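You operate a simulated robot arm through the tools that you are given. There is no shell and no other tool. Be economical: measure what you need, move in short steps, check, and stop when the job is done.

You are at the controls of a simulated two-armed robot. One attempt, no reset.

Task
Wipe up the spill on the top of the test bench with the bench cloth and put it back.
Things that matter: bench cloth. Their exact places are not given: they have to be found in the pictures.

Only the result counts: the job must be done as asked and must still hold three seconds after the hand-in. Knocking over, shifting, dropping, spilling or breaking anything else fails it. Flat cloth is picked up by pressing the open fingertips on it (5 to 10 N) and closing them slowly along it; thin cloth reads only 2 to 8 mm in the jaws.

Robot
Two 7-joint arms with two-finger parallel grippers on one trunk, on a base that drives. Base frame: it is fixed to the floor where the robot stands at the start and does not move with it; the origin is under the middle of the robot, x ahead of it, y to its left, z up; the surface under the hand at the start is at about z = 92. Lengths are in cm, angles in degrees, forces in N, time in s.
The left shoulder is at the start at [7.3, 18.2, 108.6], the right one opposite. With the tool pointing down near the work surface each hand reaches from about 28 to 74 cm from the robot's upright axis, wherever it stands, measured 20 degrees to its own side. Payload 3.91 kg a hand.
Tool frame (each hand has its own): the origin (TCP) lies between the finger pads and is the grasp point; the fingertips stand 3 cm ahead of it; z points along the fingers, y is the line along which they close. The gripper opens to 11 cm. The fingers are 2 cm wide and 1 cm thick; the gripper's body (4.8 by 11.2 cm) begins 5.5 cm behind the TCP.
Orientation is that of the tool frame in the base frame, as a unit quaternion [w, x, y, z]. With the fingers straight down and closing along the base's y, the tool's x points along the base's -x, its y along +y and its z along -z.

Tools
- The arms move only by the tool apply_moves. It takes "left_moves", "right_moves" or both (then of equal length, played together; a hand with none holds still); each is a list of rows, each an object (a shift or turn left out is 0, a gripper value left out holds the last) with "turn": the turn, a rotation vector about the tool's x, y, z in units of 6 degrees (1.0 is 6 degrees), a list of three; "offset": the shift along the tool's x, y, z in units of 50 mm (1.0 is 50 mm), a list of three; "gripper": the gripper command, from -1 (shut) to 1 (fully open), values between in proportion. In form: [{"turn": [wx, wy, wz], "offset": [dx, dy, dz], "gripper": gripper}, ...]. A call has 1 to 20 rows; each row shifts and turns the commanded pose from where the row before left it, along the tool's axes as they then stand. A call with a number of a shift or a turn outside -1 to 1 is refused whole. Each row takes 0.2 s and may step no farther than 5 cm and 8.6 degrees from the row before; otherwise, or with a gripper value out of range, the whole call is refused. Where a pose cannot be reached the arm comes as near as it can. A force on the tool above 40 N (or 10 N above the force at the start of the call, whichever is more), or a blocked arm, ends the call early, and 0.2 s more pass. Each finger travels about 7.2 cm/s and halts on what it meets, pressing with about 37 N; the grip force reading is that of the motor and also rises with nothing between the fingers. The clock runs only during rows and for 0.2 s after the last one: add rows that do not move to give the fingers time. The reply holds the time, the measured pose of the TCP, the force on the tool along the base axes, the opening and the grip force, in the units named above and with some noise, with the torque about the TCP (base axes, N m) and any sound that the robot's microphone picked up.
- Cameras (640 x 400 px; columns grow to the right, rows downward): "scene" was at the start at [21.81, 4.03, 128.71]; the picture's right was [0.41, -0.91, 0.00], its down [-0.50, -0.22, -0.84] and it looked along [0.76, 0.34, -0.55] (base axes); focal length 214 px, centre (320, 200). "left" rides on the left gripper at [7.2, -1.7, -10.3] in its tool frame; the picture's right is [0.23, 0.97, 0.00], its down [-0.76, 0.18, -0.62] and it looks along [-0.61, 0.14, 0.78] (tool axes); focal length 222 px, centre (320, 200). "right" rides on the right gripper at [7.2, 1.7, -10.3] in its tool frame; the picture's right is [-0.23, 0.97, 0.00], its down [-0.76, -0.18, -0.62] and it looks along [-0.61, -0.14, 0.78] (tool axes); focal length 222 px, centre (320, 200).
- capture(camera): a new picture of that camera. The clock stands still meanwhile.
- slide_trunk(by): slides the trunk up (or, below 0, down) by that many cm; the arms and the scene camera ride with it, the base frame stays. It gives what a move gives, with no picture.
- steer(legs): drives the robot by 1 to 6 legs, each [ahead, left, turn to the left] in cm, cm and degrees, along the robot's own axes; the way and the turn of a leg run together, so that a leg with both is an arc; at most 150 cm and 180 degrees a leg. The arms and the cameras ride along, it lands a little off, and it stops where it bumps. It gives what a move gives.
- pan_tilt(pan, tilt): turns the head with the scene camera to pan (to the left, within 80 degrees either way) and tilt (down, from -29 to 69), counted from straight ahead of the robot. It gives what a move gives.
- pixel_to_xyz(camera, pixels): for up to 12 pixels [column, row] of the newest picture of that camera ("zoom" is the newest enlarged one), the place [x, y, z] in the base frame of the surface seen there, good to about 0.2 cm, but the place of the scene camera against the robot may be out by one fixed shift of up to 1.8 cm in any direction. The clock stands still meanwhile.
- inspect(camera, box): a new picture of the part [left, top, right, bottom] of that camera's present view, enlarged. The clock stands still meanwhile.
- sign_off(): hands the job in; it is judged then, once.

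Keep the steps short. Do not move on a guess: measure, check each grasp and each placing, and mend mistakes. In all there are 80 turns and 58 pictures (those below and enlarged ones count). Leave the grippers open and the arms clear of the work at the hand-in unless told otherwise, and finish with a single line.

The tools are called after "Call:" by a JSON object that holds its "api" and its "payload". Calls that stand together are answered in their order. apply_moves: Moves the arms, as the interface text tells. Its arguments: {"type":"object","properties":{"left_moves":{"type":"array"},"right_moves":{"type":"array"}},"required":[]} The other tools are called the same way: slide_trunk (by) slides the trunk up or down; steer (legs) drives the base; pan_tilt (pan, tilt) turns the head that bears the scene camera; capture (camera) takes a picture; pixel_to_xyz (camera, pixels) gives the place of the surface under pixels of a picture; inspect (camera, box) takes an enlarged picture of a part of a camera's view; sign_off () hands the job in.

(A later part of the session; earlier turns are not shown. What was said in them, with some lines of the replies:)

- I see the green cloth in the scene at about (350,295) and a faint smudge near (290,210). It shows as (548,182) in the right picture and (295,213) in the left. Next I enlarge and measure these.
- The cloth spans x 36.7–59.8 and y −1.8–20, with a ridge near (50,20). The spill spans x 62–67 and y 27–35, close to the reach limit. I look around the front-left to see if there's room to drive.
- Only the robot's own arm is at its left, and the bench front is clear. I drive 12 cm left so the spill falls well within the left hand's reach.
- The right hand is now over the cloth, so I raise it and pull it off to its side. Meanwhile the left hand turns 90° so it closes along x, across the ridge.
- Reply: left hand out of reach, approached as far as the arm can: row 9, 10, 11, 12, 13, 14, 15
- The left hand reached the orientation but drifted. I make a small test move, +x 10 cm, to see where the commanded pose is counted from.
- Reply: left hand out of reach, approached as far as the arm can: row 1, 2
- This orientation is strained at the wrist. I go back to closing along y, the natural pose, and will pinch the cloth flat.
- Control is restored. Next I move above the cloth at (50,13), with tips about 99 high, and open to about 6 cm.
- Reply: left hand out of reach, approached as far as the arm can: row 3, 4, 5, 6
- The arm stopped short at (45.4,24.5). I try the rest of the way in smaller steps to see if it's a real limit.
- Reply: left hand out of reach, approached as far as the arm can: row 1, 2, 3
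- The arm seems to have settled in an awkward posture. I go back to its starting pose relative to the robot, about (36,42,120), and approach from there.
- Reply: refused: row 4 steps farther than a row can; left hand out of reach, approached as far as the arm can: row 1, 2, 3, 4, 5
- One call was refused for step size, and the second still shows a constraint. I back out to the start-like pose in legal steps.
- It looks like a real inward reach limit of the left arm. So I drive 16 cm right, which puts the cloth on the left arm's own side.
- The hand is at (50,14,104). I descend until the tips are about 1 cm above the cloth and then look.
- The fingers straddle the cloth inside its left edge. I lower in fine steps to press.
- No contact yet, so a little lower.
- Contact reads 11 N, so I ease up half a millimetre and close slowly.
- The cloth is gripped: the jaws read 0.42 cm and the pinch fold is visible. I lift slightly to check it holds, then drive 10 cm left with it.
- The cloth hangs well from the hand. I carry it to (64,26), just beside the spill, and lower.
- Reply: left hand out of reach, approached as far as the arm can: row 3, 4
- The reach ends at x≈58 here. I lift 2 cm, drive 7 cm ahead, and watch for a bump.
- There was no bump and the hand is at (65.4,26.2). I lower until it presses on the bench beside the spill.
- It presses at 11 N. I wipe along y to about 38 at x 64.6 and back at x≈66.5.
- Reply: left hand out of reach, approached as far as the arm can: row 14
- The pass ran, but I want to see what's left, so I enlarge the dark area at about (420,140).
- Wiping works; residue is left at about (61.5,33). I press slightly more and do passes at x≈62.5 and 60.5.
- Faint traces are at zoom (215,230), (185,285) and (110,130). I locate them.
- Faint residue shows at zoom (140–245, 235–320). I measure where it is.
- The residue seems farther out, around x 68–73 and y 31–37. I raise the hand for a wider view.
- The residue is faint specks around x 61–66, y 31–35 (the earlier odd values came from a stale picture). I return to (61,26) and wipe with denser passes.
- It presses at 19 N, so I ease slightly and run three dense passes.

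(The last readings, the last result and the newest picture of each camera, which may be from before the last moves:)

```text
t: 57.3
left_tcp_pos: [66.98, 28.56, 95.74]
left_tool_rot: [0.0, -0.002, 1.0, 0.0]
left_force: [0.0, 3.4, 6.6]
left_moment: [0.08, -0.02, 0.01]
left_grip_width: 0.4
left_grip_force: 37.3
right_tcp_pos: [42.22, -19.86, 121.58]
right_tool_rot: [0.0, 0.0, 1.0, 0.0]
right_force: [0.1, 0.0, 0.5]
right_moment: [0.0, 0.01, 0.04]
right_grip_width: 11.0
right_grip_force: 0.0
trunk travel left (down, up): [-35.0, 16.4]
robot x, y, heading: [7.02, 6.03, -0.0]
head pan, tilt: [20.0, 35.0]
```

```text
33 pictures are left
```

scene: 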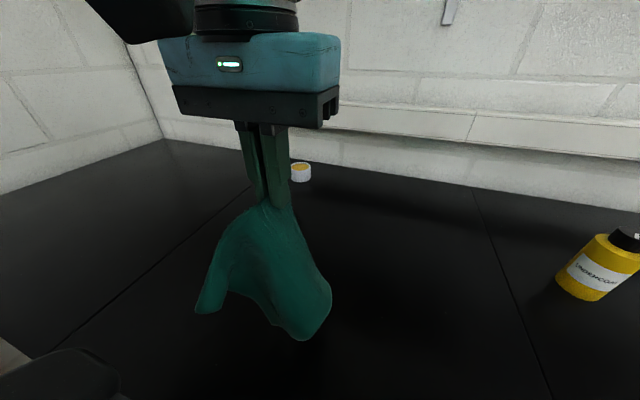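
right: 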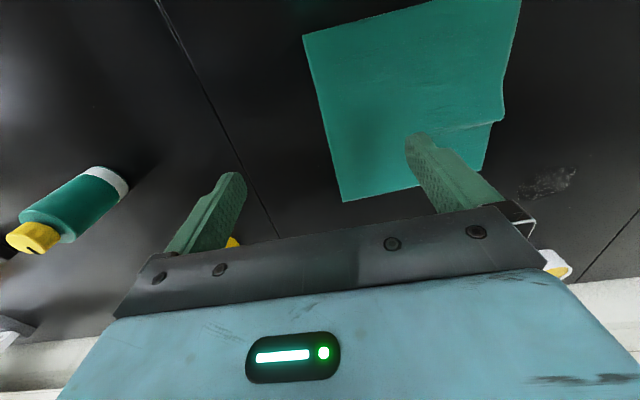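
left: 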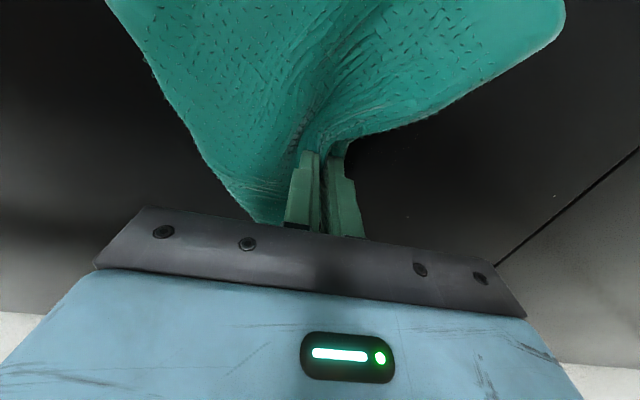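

Now I lift clear toward (50,18) and enlarge the spill area.

Call:
{"api": "apply_moves", "payload": {"left_moves": [{"offset": [0, 0, -0.6]}, {"offset": [0.6, -0.4, -0.5]}, {"offset": [0.6, -0.4, -0.1]}, {"offset": [0.6, -0.4, 0]}, {"offset": [0.6, -0.4, 0]}, {"offset": [0.3, -0.2, 0]}, {}]}}

Call:
{"api": "inspect", "payload": {"camera": "left", "box": [320, 130, 480, 230]}}

Call:
{"api": "pixel_to_xyz", "payload": {"camera": "zoom", "pixels": [[200, 200], [200, 350], [350, 200], [350, 350]]}}

```text
t: 58.9
left_tcp_pos: [53.63, 19.53, 101.69]
left_tool_rot: [-0.001, 0.0, 1.0, 0.0]
left_force: [0.7, 0.4, -1.1]
left_moment: [-0.05, 0.02, 0.03]
left_grip_width: 0.42
left_grip_force: 36.9
right_tcp_pos: [42.29, -19.95, 121.47]
right_tool_rot: [0.0, -0.001, 1.0, 0.0]
right_force: [-0.7, 0.5, 0.3]
right_moment: [0.0, 0.02, 0.01]
right_grip_width: 11.01
right_grip_force: 0.1
trunk travel left (down, up): [-35.0, 16.4]
robot x, y, heading: [6.73, 6.19, 0.2]
head pan, tilt: [20.0, 35.0]
```

```text
4.00 times, centred on (400, 180) of left
```

zoom: 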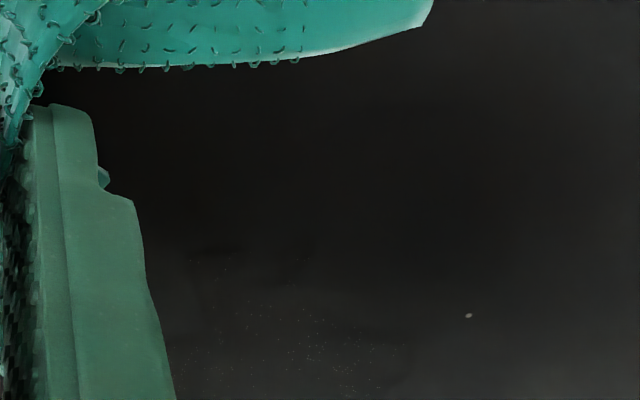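

```text
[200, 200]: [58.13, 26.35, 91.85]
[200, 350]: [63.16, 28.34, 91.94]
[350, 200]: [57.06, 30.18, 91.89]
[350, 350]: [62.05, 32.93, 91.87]
```

Only very faint specks remain around (61–65, 28–33). I do another round, this time stroking along x.

Call:
{"api": "apply_moves", "payload": {"left_moves": [{"offset": [-0.4, 0.5, 0]}, {"offset": [-0.4, 0.5, 0.1]}, {"offset": [-0.4, 0.5, 0.5]}, {"offset": [0, 0, 0.46]}, {"offset": [0, 0, 0.12]}, {}, {}]}}

```text
t: 60.5
left_tcp_pos: [59.56, 27.02, 95.84]
left_tool_rot: [0.0, 0.0, 1.0, 0.0]
left_force: [2.8, 0.0, 13.4]
left_moment: [-0.02, 0.12, -0.01]
left_grip_width: 0.39
left_grip_force: 37.1
right_tcp_pos: [42.31, -19.98, 121.53]
right_tool_rot: [0.0, -0.001, 1.0, 0.0]
right_force: [-0.3, 0.1, -0.9]
right_moment: [0.02, -0.02, 0.03]
right_grip_width: 10.99
right_grip_force: 0.0
trunk travel left (down, up): [-35.0, 16.4]
robot x, y, heading: [6.92, 5.79, 0.3]
head pan, tilt: [20.0, 35.0]
```

Call:
{"api": "apply_moves", "payload": {"left_moves": [{"offset": [-0.4, 0, 0.01]}, {"offset": [-0.4, 0, 0]}, {"offset": [-0.4, 0, 0]}, {"offset": [-0.3, 0, 0]}, {"offset": [0, 0.24, 0]}, {"offset": [0.4, 0, 0]}, {"offset": [0.4, 0, 0]}, {"offset": [0.4, 0, 0]}, {"offset": [0.3, 0, 0]}, {"offset": [0, 0.24, 0]}, {"offset": [-0.4, 0, 0]}, {"offset": [-0.4, 0, 0]}, {"offset": [-0.4, 0, 0]}, {"offset": [-0.3, 0, 0]}, {"offset": [0, 0.24, 0]}, {"offset": [0.4, 0, 0]}, {"offset": [0.4, 0, 0]}, {"offset": [0.4, 0, 0]}, {"offset": [0.3, 0, 0]}]}}

Call:
{"api": "apply_moves", "payload": {"left_moves": [{"offset": [0, 0.24, 0.02]}, {"offset": [-0.4, 0, 0]}, {"offset": [-0.4, 0, 0]}, {"offset": [-0.4, 0, 0]}, {"offset": [-0.3, 0, 0]}, {"offset": [0, 0.24, 0]}, {"offset": [0.4, 0, 0]}, {"offset": [0.4, 0, 0]}, {"offset": [0.4, 0, 0]}, {"offset": [0.3, 0, 0]}, {"offset": [0, 0.24, 0]}, {"offset": [-0.4, 0, 0]}, {"offset": [-0.4, 0, 0]}, {"offset": [-0.4, 0, 0]}, {"offset": [-0.3, 0, 0]}, {"offset": [0, 0.24, 0]}, {"offset": [0.4, 0, 0]}, {"offset": [0.4, 0, 0]}, {"offset": [0.4, 0, 0]}, {"offset": [0.3, 0, 0]}]}}

Call:
{"api": "apply_moves", "payload": {"left_moves": [{"offset": [0, 0, -0.6]}, {"offset": [0.4, -0.6, -0.5]}, {"offset": [0.4, -0.7, -0.1]}, {"offset": [0.4, -0.7, 0]}, {"offset": [0.3, -0.7, 0]}, {"offset": [0, -0.3, 0]}, {}]}}

Call:
{"api": "capture", "payload": {"camera": "left"}}

Call:
{"api": "inspect", "payload": {"camera": "left", "box": [320, 150, 480, 250]}}

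```text
t: 64.5
left_tcp_pos: [59.67, 30.95, 95.65]
left_tool_rot: [0.0, -0.001, 1.0, 0.001]
left_force: [1.2, 0.0, 2.2]
left_moment: [-0.06, -0.01, -0.01]
left_grip_width: 0.42
left_grip_force: 36.6
left hand out of reach, approached as far as the arm can: row 4
right_tcp_pos: [42.2, -19.89, 121.54]
right_tool_rot: [0.0, -0.001, 1.0, 0.0]
right_force: [-0.3, -0.1, 0.4]
right_moment: [0.0, 0.01, -0.03]
right_grip_width: 11.0
right_grip_force: 0.1
trunk travel left (down, up): [-35.0, 16.4]
robot x, y, heading: [7.42, 5.78, -0.1]
head pan, tilt: [20.0, 35.0]
```

```text
t: 68.7
left_tcp_pos: [59.57, 35.88, 95.68]
left_tool_rot: [0.0, 0.0, 1.0, 0.0]
left_force: [2.4, -0.1, 5.6]
left_moment: [-0.01, -0.06, 0.02]
left_grip_width: 0.43
left_grip_force: 37.3
right_tcp_pos: [42.24, -19.99, 121.48]
right_tool_rot: [0.001, -0.002, 1.0, 0.0]
right_force: [-0.3, 0.2, 0.6]
right_moment: [0.0, 0.01, -0.04]
right_grip_width: 11.04
right_grip_force: 0.1
trunk travel left (down, up): [-35.0, 16.4]
robot x, y, heading: [6.99, 5.72, 0.1]
head pan, tilt: [20.0, 35.0]
```

```text
t: 70.3
left_tcp_pos: [52.12, 20.82, 101.7]
left_tool_rot: [0.0, -0.001, 1.0, 0.0]
left_force: [0.3, 0.0, 0.3]
left_moment: [-0.03, -0.02, 0.0]
left_grip_width: 0.43
left_grip_force: 37.2
right_tcp_pos: [42.24, -20.03, 121.49]
right_tool_rot: [-0.001, -0.001, 1.0, 0.0]
right_force: [-0.1, 0.0, -0.8]
right_moment: [-0.03, -0.01, -0.01]
right_grip_width: 11.01
right_grip_force: 0.0
trunk travel left (down, up): [-35.0, 16.4]
robot x, y, heading: [6.97, 5.81, 0.1]
head pan, tilt: [20.0, 35.0]
```

```text
31 pictures are left
```

left: 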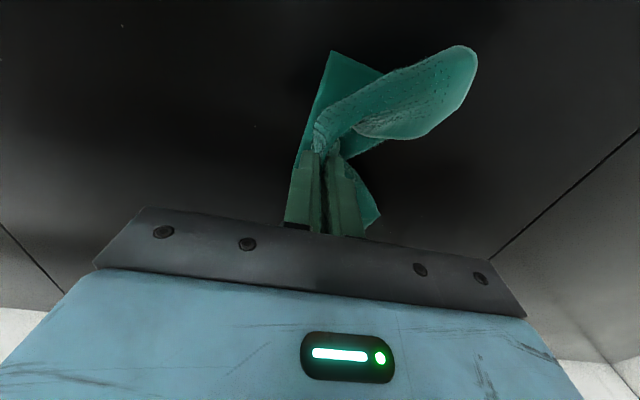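

```text
4.00 times, centred on (400, 200) of left
```

zoom: 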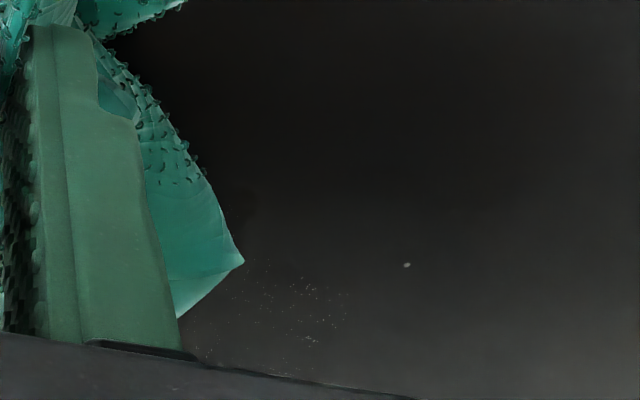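

Some faint specks remain at zoom (300,300). I measure them.

Call:
{"api": "pixel_to_xyz", "payload": {"camera": "zoom", "pixels": [[245, 275], [345, 290], [310, 340], [270, 300], [200, 350], [407, 265]]}}

Call:
{"api": "pan_tilt", "payload": {"pan": 30, "tilt": 35}}

Call:
{"api": "capture", "payload": {"camera": "scene"}}

```text
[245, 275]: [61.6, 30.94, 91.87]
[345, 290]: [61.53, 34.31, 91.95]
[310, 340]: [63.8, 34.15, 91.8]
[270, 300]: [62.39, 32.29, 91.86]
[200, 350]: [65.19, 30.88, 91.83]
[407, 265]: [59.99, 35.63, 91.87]
```

```text
t: 71.0
left_tcp_pos: [52.2, 20.82, 101.74]
left_tool_rot: [0.0, -0.001, 1.0, 0.0]
left_force: [-0.4, 0.4, 0.4]
left_moment: [-0.05, 0.02, -0.01]
left_grip_width: 0.4
left_grip_force: 37.3
right_tcp_pos: [42.25, -19.98, 121.53]
right_tool_rot: [-0.001, -0.001, 1.0, 0.0]
right_force: [-0.2, 0.1, -0.5]
right_moment: [-0.03, 0.04, 0.01]
right_grip_width: 11.01
right_grip_force: 0.0
trunk travel left (down, up): [-35.0, 16.4]
robot x, y, heading: [6.88, 5.96, 0.2]
head pan, tilt: [30.0, 35.0]
```

```text
29 pictures are left
```

scene: 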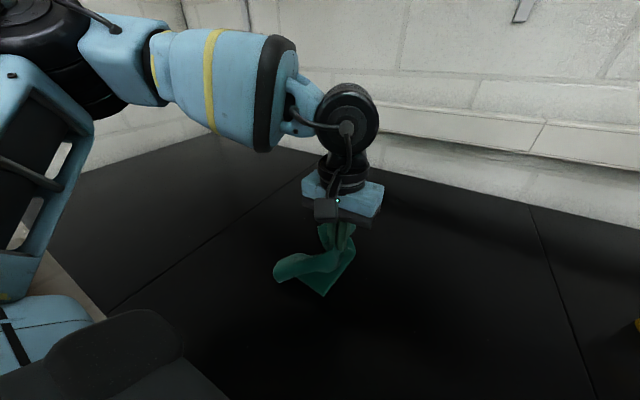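

Residue is within (61.5–65, 31–34). I do a focused wipe there with firmer pressure.

Call:
{"api": "apply_moves", "payload": {"left_moves": [{"offset": [-0.5, 0.5, 0]}, {"offset": [-0.5, 0.5, 0]}, {"offset": [-0.5, 0.5, 0.2]}, {"offset": [-0.3, 0.3, 0.5]}, {"offset": [0, 0, 0.36]}, {"offset": [0, 0, 0.15]}, {}, {}]}}

```text
t: 72.8
left_tcp_pos: [61.19, 29.72, 96.04]
left_tool_rot: [0.006, -0.002, 1.0, 0.0]
left_force: [7.1, 5.3, 38.6]
left_moment: [-0.12, -0.39, 0.1]
left_grip_width: 0.41
left_grip_force: 37.1
right_tcp_pos: [42.17, -19.93, 121.53]
right_tool_rot: [0.002, -0.001, 1.0, 0.0]
right_force: [-1.2, -0.4, 0.7]
right_moment: [0.01, -0.01, -0.03]
right_grip_width: 10.99
right_grip_force: 0.0
trunk travel left (down, up): [-35.0, 16.4]
robot x, y, heading: [6.8, 6.13, 0.0]
head pan, tilt: [30.0, 35.0]
```

It reads 38 N, which is too firm. I raise 2 mm and then make tight strokes.

Call:
{"api": "apply_moves", "payload": {"left_moves": [{"offset": [0, 0, -0.04]}, {"offset": [0, 0.4, 0]}, {"offset": [0, 0.4, 0]}, {"offset": [0, 0.4, 0]}, {"offset": [-0.16, 0, 0]}, {"offset": [0, -0.4, 0]}, {"offset": [0, -0.4, 0]}, {"offset": [0, -0.4, 0]}, {"offset": [-0.16, 0, 0]}, {"offset": [0, 0.4, 0]}, {"offset": [0, 0.4, 0]}, {"offset": [0, 0.4, 0]}, {"offset": [-0.16, 0, 0]}, {"offset": [0, -0.4, 0]}, {"offset": [0, -0.4, 0]}, {"offset": [0, -0.4, 0]}]}}

Call:
{"api": "apply_moves", "payload": {"left_moves": [{"offset": [-0.16, 0, 0.02]}, {"offset": [0, 0.4, 0]}, {"offset": [0, 0.4, 0]}, {"offset": [0, 0.4, 0]}, {"offset": [-0.16, 0, 0]}, {"offset": [0, -0.4, 0]}, {"offset": [0, -0.4, 0]}, {"offset": [0, -0.4, 0]}, {"offset": [-0.16, 0, 0]}, {"offset": [0, 0.4, 0]}, {"offset": [0, 0.4, 0]}, {"offset": [0, 0.4, 0]}, {"offset": [-0.16, 0, 0]}, {"offset": [0, -0.4, 0]}, {"offset": [0, -0.4, 0]}, {"offset": [0, -0.4, 0]}]}}

Call:
{"api": "apply_moves", "payload": {"left_moves": [{"offset": [0, 0, -0.6]}, {"offset": [0.6, -0.4, -0.5]}, {"offset": [0.6, -0.5, -0.1]}, {"offset": [0.6, -0.5, 0]}, {"offset": [0.6, -0.4, 0]}, {"offset": [0.3, -0.2, 0]}, {}]}}

Call:
{"api": "inspect", "payload": {"camera": "left", "box": [320, 150, 480, 250]}}

```text
t: 76.2
left_tcp_pos: [63.42, 29.91, 95.92]
left_tool_rot: [0.004, -0.002, 1.0, 0.0]
left_force: [0.8, 9.6, 30.3]
left_moment: [0.04, -0.15, 0.07]
left_grip_width: 0.4
left_grip_force: 37.0
right_tcp_pos: [42.04, -19.93, 121.67]
right_tool_rot: [0.001, -0.001, 1.0, -0.001]
right_force: [0.1, 0.7, -0.1]
right_moment: [0.0, 0.0, 0.03]
right_grip_width: 11.0
right_grip_force: 0.0
trunk travel left (down, up): [-35.0, 16.4]
robot x, y, heading: [6.77, 5.73, -0.0]
head pan, tilt: [30.0, 35.0]
```

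```text
t: 79.6
left_tcp_pos: [66.51, 29.83, 95.98]
left_tool_rot: [0.004, -0.002, 1.0, 0.0]
left_force: [-0.4, 9.6, 31.1]
left_moment: [0.06, -0.19, 0.04]
left_grip_width: 0.42
left_grip_force: 37.3
right_tcp_pos: [42.01, -19.93, 121.63]
right_tool_rot: [0.001, -0.001, 1.0, 0.001]
right_force: [0.1, 0.4, 0.4]
right_moment: [0.05, 0.0, 0.0]
right_grip_width: 11.01
right_grip_force: 0.1
trunk travel left (down, up): [-35.0, 16.4]
robot x, y, heading: [7.0, 5.84, 0.4]
head pan, tilt: [30.0, 35.0]
```

```text
t: 81.2
left_tcp_pos: [53.24, 19.82, 101.76]
left_tool_rot: [0.0, 0.0, 1.0, 0.0]
left_force: [-1.0, 0.8, 0.4]
left_moment: [-0.04, -0.02, 0.0]
left_grip_width: 0.4
left_grip_force: 36.8
right_tcp_pos: [42.3, -19.95, 121.66]
right_tool_rot: [0.0, -0.001, 1.0, 0.0]
right_force: [-0.3, 0.6, 0.3]
right_moment: [0.0, 0.0, 0.01]
right_grip_width: 11.01
right_grip_force: 0.0
trunk travel left (down, up): [-35.0, 16.4]
robot x, y, heading: [7.31, 5.85, -0.1]
head pan, tilt: [30.0, 35.0]
```

```text
4.00 times, centred on (400, 200) of left
```

zoom: 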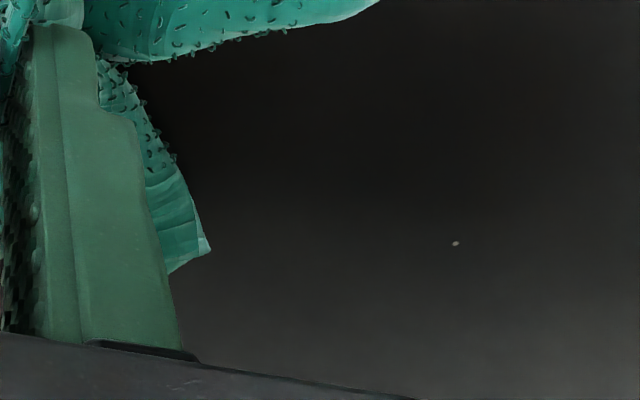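

The spill area in view is clean. I lift the cloth so it hangs free, then drive back toward the cloth's place.

Call:
{"api": "apply_moves", "payload": {"left_moves": [{"offset": [0.3, 0, -0.8]}, {"offset": [0.3, 0, -0.8]}, {"offset": [0.3, 0, -0.8]}, {"offset": [0.3, 0, -0.7]}, {}]}}

Call:
{"api": "inspect", "payload": {"camera": "left", "box": [300, 110, 500, 235]}}

Call:
{"api": "steer", "payload": {"legs": [[-7, -14, 0]]}}

Call:
{"api": "pan_tilt", "payload": {"pan": 25, "tilt": 38}}

Call:
{"api": "capture", "payload": {"camera": "scene"}}

```text
t: 82.4
left_tcp_pos: [47.21, 19.98, 117.22]
left_tool_rot: [0.0, -0.001, 1.0, -0.001]
left_force: [0.2, -0.4, -1.1]
left_moment: [-0.01, 0.0, 0.05]
left_grip_width: 0.39
left_grip_force: 37.4
right_tcp_pos: [42.35, -19.91, 121.53]
right_tool_rot: [0.001, -0.001, 1.0, -0.001]
right_force: [0.6, 0.5, 0.5]
right_moment: [0.0, -0.01, 0.0]
right_grip_width: 10.99
right_grip_force: 0.1
trunk travel left (down, up): [-35.0, 16.4]
robot x, y, heading: [6.58, 5.79, 0.0]
head pan, tilt: [30.0, 35.0]
```

```text
3.20 times, centred on (400, 172) of left
```

zoom: 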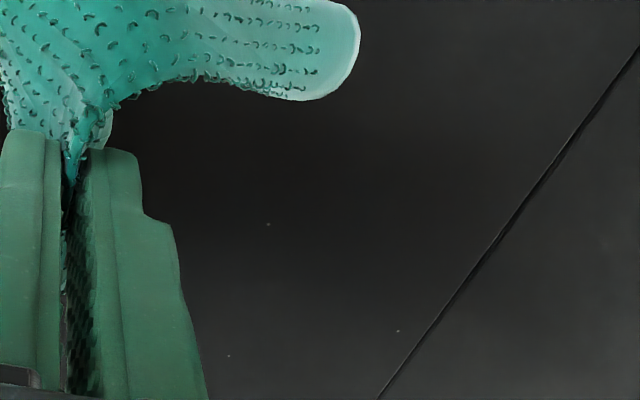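

```text
t: 83.3
left_tcp_pos: [46.25, 19.03, 117.16]
left_tool_rot: [0.0, -0.006, 1.0, 0.0]
left_force: [-0.6, -0.1, -0.3]
left_moment: [-0.01, -0.04, 0.01]
left_grip_width: 0.42
left_grip_force: 37.4
right_tcp_pos: [41.71, -20.82, 121.4]
right_tool_rot: [-0.001, -0.003, 1.0, 0.001]
right_force: [-0.5, -0.5, 0.3]
right_moment: [-0.02, 0.01, -0.02]
right_grip_width: 11.01
right_grip_force: 0.0
trunk travel left (down, up): [-35.0, 16.4]
robot x, y, heading: [6.27, 4.75, 0.6]
head pan, tilt: [30.0, 35.0]
stopped in leg 1: the robot was blocked; the commanded pose is now the measured one
```

```text
t: 84.0
left_tcp_pos: [46.42, 19.2, 117.24]
left_tool_rot: [0.0, -0.005, 1.0, 0.0]
left_force: [0.1, -0.1, -0.6]
left_moment: [-0.04, 0.01, 0.02]
left_grip_width: 0.42
left_grip_force: 37.2
right_tcp_pos: [41.71, -20.65, 121.61]
right_tool_rot: [0.0, -0.004, 1.0, 0.0]
right_force: [-0.5, 0.7, -0.2]
right_moment: [-0.02, 0.0, 0.01]
right_grip_width: 10.99
right_grip_force: 0.2
trunk travel left (down, up): [-35.0, 16.4]
robot x, y, heading: [6.44, 5.03, 0.6]
head pan, tilt: [25.0, 38.0]
```

```text
26 pictures are left
```

scene: 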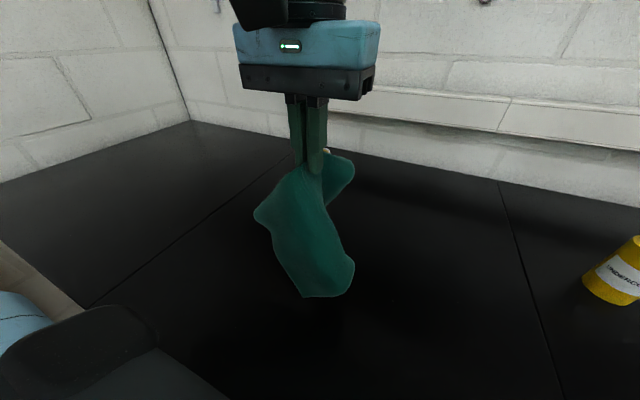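

The diagonal drive was blocked, maybe by a bench leg beside the base. I retrace the way I came: straight back first, then right.

Call:
{"api": "steer", "payload": {"legs": [[0, 1, -0.6], [-6.5, 0, 0]]}}

```text
t: 85.3
left_tcp_pos: [40.15, 19.83, 117.22]
left_tool_rot: [0.0, -0.001, 1.0, 0.0]
left_force: [0.2, 0.2, -0.4]
left_moment: [-0.04, -0.04, 0.02]
left_grip_width: 0.41
left_grip_force: 37.5
right_tcp_pos: [34.98, -20.13, 121.53]
right_tool_rot: [0.001, 0.001, 1.0, 0.0]
right_force: [-0.6, -0.3, 0.2]
right_moment: [0.02, -0.03, 0.02]
right_grip_width: 10.99
right_grip_force: 0.0
trunk travel left (down, up): [-35.0, 16.4]
robot x, y, heading: [-0.05, 6.38, 0.0]
head pan, tilt: [25.0, 38.0]
```

Call:
{"api": "steer", "payload": {"legs": [[0, -10, 0], [0, -3, 0]]}}

Call:
{"api": "capture", "payload": {"camera": "scene"}}

Call:
{"api": "inspect", "payload": {"camera": "scene", "box": [220, 120, 380, 220]}}

```text
t: 87.4
left_tcp_pos: [40.12, 6.77, 117.23]
left_tool_rot: [0.0, 0.0, 1.0, -0.001]
left_force: [0.0, 0.2, 0.3]
left_moment: [-0.02, -0.02, 0.02]
left_grip_width: 0.4
left_grip_force: 36.4
right_tcp_pos: [35.14, -32.88, 121.65]
right_tool_rot: [0.0, 0.002, 1.0, 0.0]
right_force: [0.1, 0.6, -0.8]
right_moment: [0.07, 0.01, 0.01]
right_grip_width: 11.0
right_grip_force: 0.0
trunk travel left (down, up): [-35.0, 16.4]
robot x, y, heading: [0.22, -6.97, 0.1]
head pan, tilt: [25.0, 38.0]
```

```text
25 pictures are left
```

scene: 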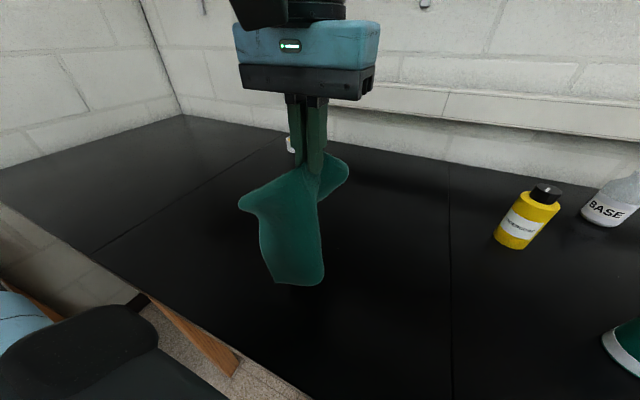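

```text
4.00 times, centred on (300, 170) of scene
```

zoom: 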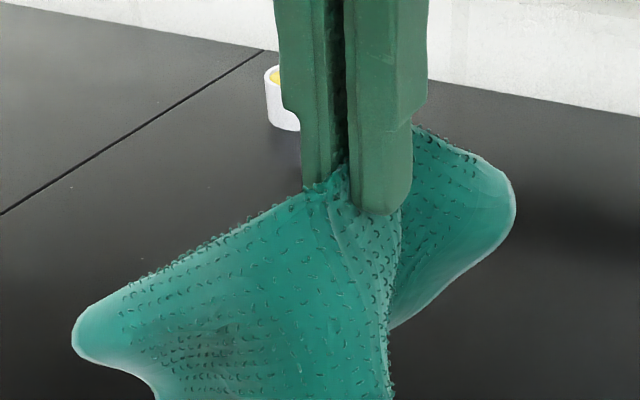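

The cloth hangs free. I lower it while dragging toward (50,14) so it trails out behind the grip.

Call:
{"api": "apply_moves", "payload": {"left_moves": [{"offset": [-0.4, 0.15, 0.8]}, {"offset": [-0.4, 0.15, 0.8]}, {"offset": [-0.4, 0.15, 0.8]}, {"offset": [-0.2, 0.25, 0.4]}, {"offset": [-0.2, 0.25, 0.4]}, {"offset": [-0.2, 0.25, 0.4]}, {"offset": [-0.2, 0.25, 0.3]}, {}]}}

Call:
{"api": "capture", "payload": {"camera": "scene"}}

Call:
{"api": "capture", "payload": {"camera": "left"}}

```text
t: 89.2
left_tcp_pos: [50.01, 14.17, 97.54]
left_tool_rot: [0.0, -0.001, 1.0, 0.0]
left_force: [-1.0, 0.1, 0.7]
left_moment: [-0.06, 0.03, 0.04]
left_grip_width: 0.42
left_grip_force: 37.1
right_tcp_pos: [34.91, -32.88, 121.49]
right_tool_rot: [0.0, 0.002, 1.0, 0.0]
right_force: [-0.1, 0.8, 0.1]
right_moment: [-0.01, 0.02, 0.0]
right_grip_width: 11.0
right_grip_force: 0.0
trunk travel left (down, up): [-35.0, 16.4]
robot x, y, heading: [-0.25, -7.18, -0.1]
head pan, tilt: [25.0, 38.0]
```

```text
23 pictures are left
```

scene: 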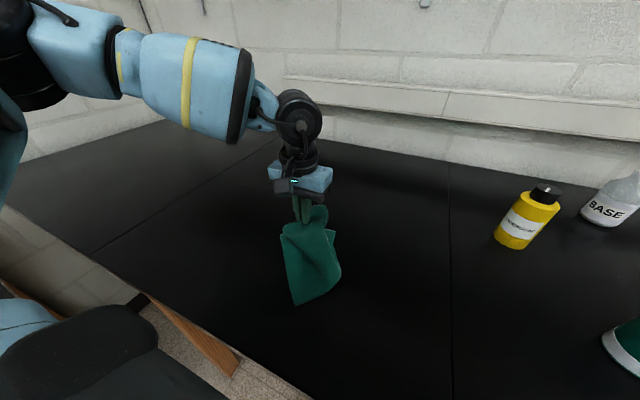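

```text
22 pictures are left
```

left: 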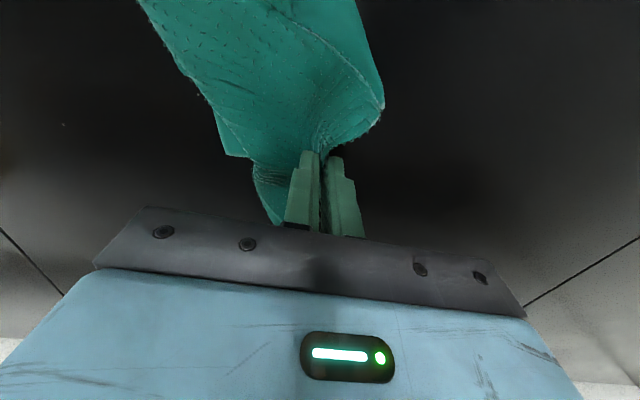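

The cloth lies trailing toward the robot. I measure its outline before releasing.

Call:
{"api": "pixel_to_xyz", "payload": {"camera": "left", "pixels": [[145, 5], [230, 153], [255, 180], [275, 220], [380, 105], [355, 5], [250, 60], [200, 95]]}}

Call:
{"api": "pixel_to_xyz", "payload": {"camera": "scene", "pixels": [[296, 303], [340, 270], [335, 232], [282, 237], [320, 208], [310, 260]]}}

```text
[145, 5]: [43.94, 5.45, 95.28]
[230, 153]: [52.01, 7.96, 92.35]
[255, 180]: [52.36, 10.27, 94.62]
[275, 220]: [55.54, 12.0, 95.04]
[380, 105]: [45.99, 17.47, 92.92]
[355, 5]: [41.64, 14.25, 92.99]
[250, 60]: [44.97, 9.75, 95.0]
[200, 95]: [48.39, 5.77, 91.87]
```

```text
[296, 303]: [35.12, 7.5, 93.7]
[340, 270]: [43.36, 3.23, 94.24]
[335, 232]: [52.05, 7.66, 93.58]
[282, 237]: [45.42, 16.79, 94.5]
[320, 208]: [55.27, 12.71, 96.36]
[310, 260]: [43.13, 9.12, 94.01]
```

The bunched cloth is centred near (45,10), while its original centre was (48,9). I drag it +3 cm in x and −1 cm in y, lower, release slowly and rise.

Call:
{"api": "apply_moves", "payload": {"left_moves": [{"offset": [-0.3, -0.1, 0]}, {"offset": [-0.3, -0.1, 0]}, {"offset": [0, 0, 0.2]}, {"offset": [0, 0, 0.1]}, {}, {"gripper": -0.8}, {"gripper": -0.6}, {"gripper": -0.4}, {"gripper": -0.2}, {"gripper": 0}, {}, {"offset": [0, 0, -0.3]}, {"offset": [0, 0, -0.8]}, {"offset": [0, 0, -0.9]}, {"offset": [0.5, 0.5, -0.6]}, {"offset": [0.5, 0.5, -0.6]}, {"offset": [0.5, 0.6, -0.5]}, {"offset": [0.5, 0.6, -0.5]}, {}]}}

Call:
{"api": "capture", "payload": {"camera": "scene"}}

Call:
{"api": "inspect", "payload": {"camera": "scene", "box": [200, 130, 440, 280]}}

```text
t: 93.2
left_tcp_pos: [43.18, 24.08, 117.21]
left_tool_rot: [-0.001, 0.001, 1.0, 0.0]
left_force: [-0.1, -0.9, 0.4]
left_moment: [0.02, 0.02, -0.01]
left_grip_width: 5.48
left_grip_force: 0.0
right_tcp_pos: [35.11, -32.89, 121.49]
right_tool_rot: [0.0, 0.002, 1.0, 0.0]
right_force: [-0.1, -0.4, 0.0]
right_moment: [0.03, 0.01, 0.0]
right_grip_width: 11.01
right_grip_force: 0.0
trunk travel left (down, up): [-35.0, 16.4]
robot x, y, heading: [0.05, -6.99, -0.0]
head pan, tilt: [25.0, 38.0]
```

```text
21 pictures are left
```

scene: 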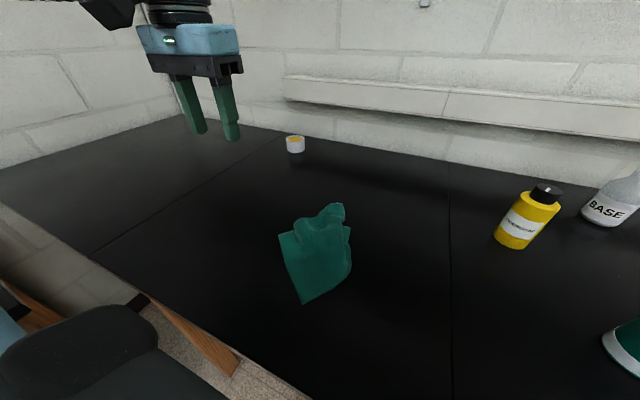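

```text
2.67 times, centred on (320, 205) of scene
```

zoom: 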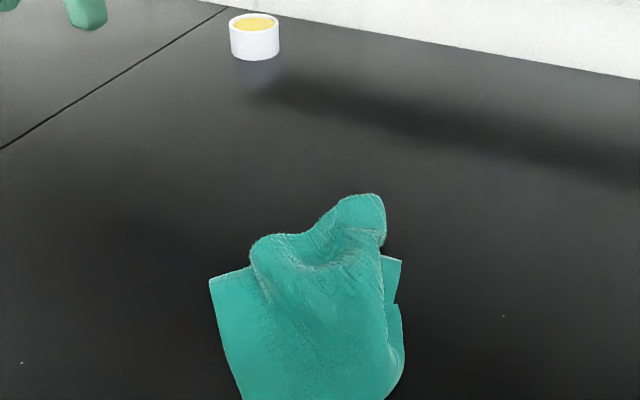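

The spill spot looks clean. I enlarge it further and measure the cloth outline.

Call:
{"api": "pixel_to_xyz", "payload": {"camera": "scene", "pixels": [[303, 303], [350, 272], [351, 230], [335, 206], [297, 222], [279, 236], [315, 255], [275, 180], [265, 185], [290, 178]]}}

Call:
{"api": "inspect", "payload": {"camera": "scene", "box": [230, 155, 330, 217]}}

```text
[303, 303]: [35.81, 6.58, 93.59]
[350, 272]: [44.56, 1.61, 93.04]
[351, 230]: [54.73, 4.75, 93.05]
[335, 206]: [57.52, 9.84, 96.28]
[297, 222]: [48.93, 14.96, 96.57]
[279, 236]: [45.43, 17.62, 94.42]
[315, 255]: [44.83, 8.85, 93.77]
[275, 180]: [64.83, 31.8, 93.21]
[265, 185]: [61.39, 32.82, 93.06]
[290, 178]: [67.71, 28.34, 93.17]
```

```text
6.40 times, centred on (280, 186) of scene
```

zoom: 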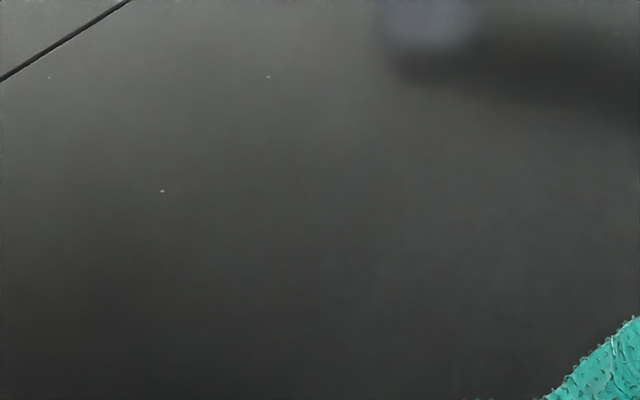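

The spill is gone. The cloth lies on its old place, centred near (46.5,9) within the original footprint. I open the left gripper fully and raise it a little.

Call:
{"api": "apply_moves", "payload": {"left_moves": [{"offset": [0, 0.5, -0.5], "gripper": 1}, {}, {}, {}, {}]}}

Call:
{"api": "capture", "payload": {"camera": "scene"}}

```text
t: 94.4
left_tcp_pos: [43.08, 26.71, 119.84]
left_tool_rot: [0.0, 0.0, 1.0, 0.0]
left_force: [-0.3, 0.3, -1.3]
left_moment: [-0.01, 0.05, 0.01]
left_grip_width: 10.99
left_grip_force: 0.1
right_tcp_pos: [35.03, -32.89, 121.53]
right_tool_rot: [0.0, 0.001, 1.0, 0.0]
right_force: [-0.7, 0.4, 0.3]
right_moment: [0.03, 0.02, -0.03]
right_grip_width: 11.01
right_grip_force: 0.1
trunk travel left (down, up): [-35.0, 16.4]
robot x, y, heading: [-0.24, -6.72, 0.0]
head pan, tilt: [25.0, 38.0]
```

```text
18 pictures are left
```

scene: 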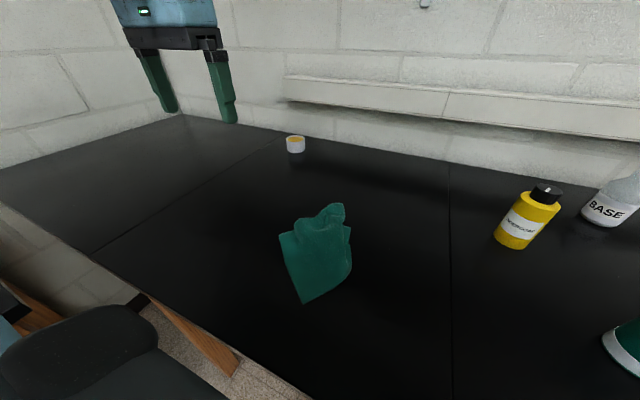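

The bench is clean, the cloth is back, the cup and bottles in view are undisturbed, and both grippers are open and clear. I hand in.

Call:
{"api": "sign_off", "payload": {}}

```text
The job is handed in.
```

The spill is wiped up and the bench cloth is back in its original place, though it lies bunched rather than spread flat.
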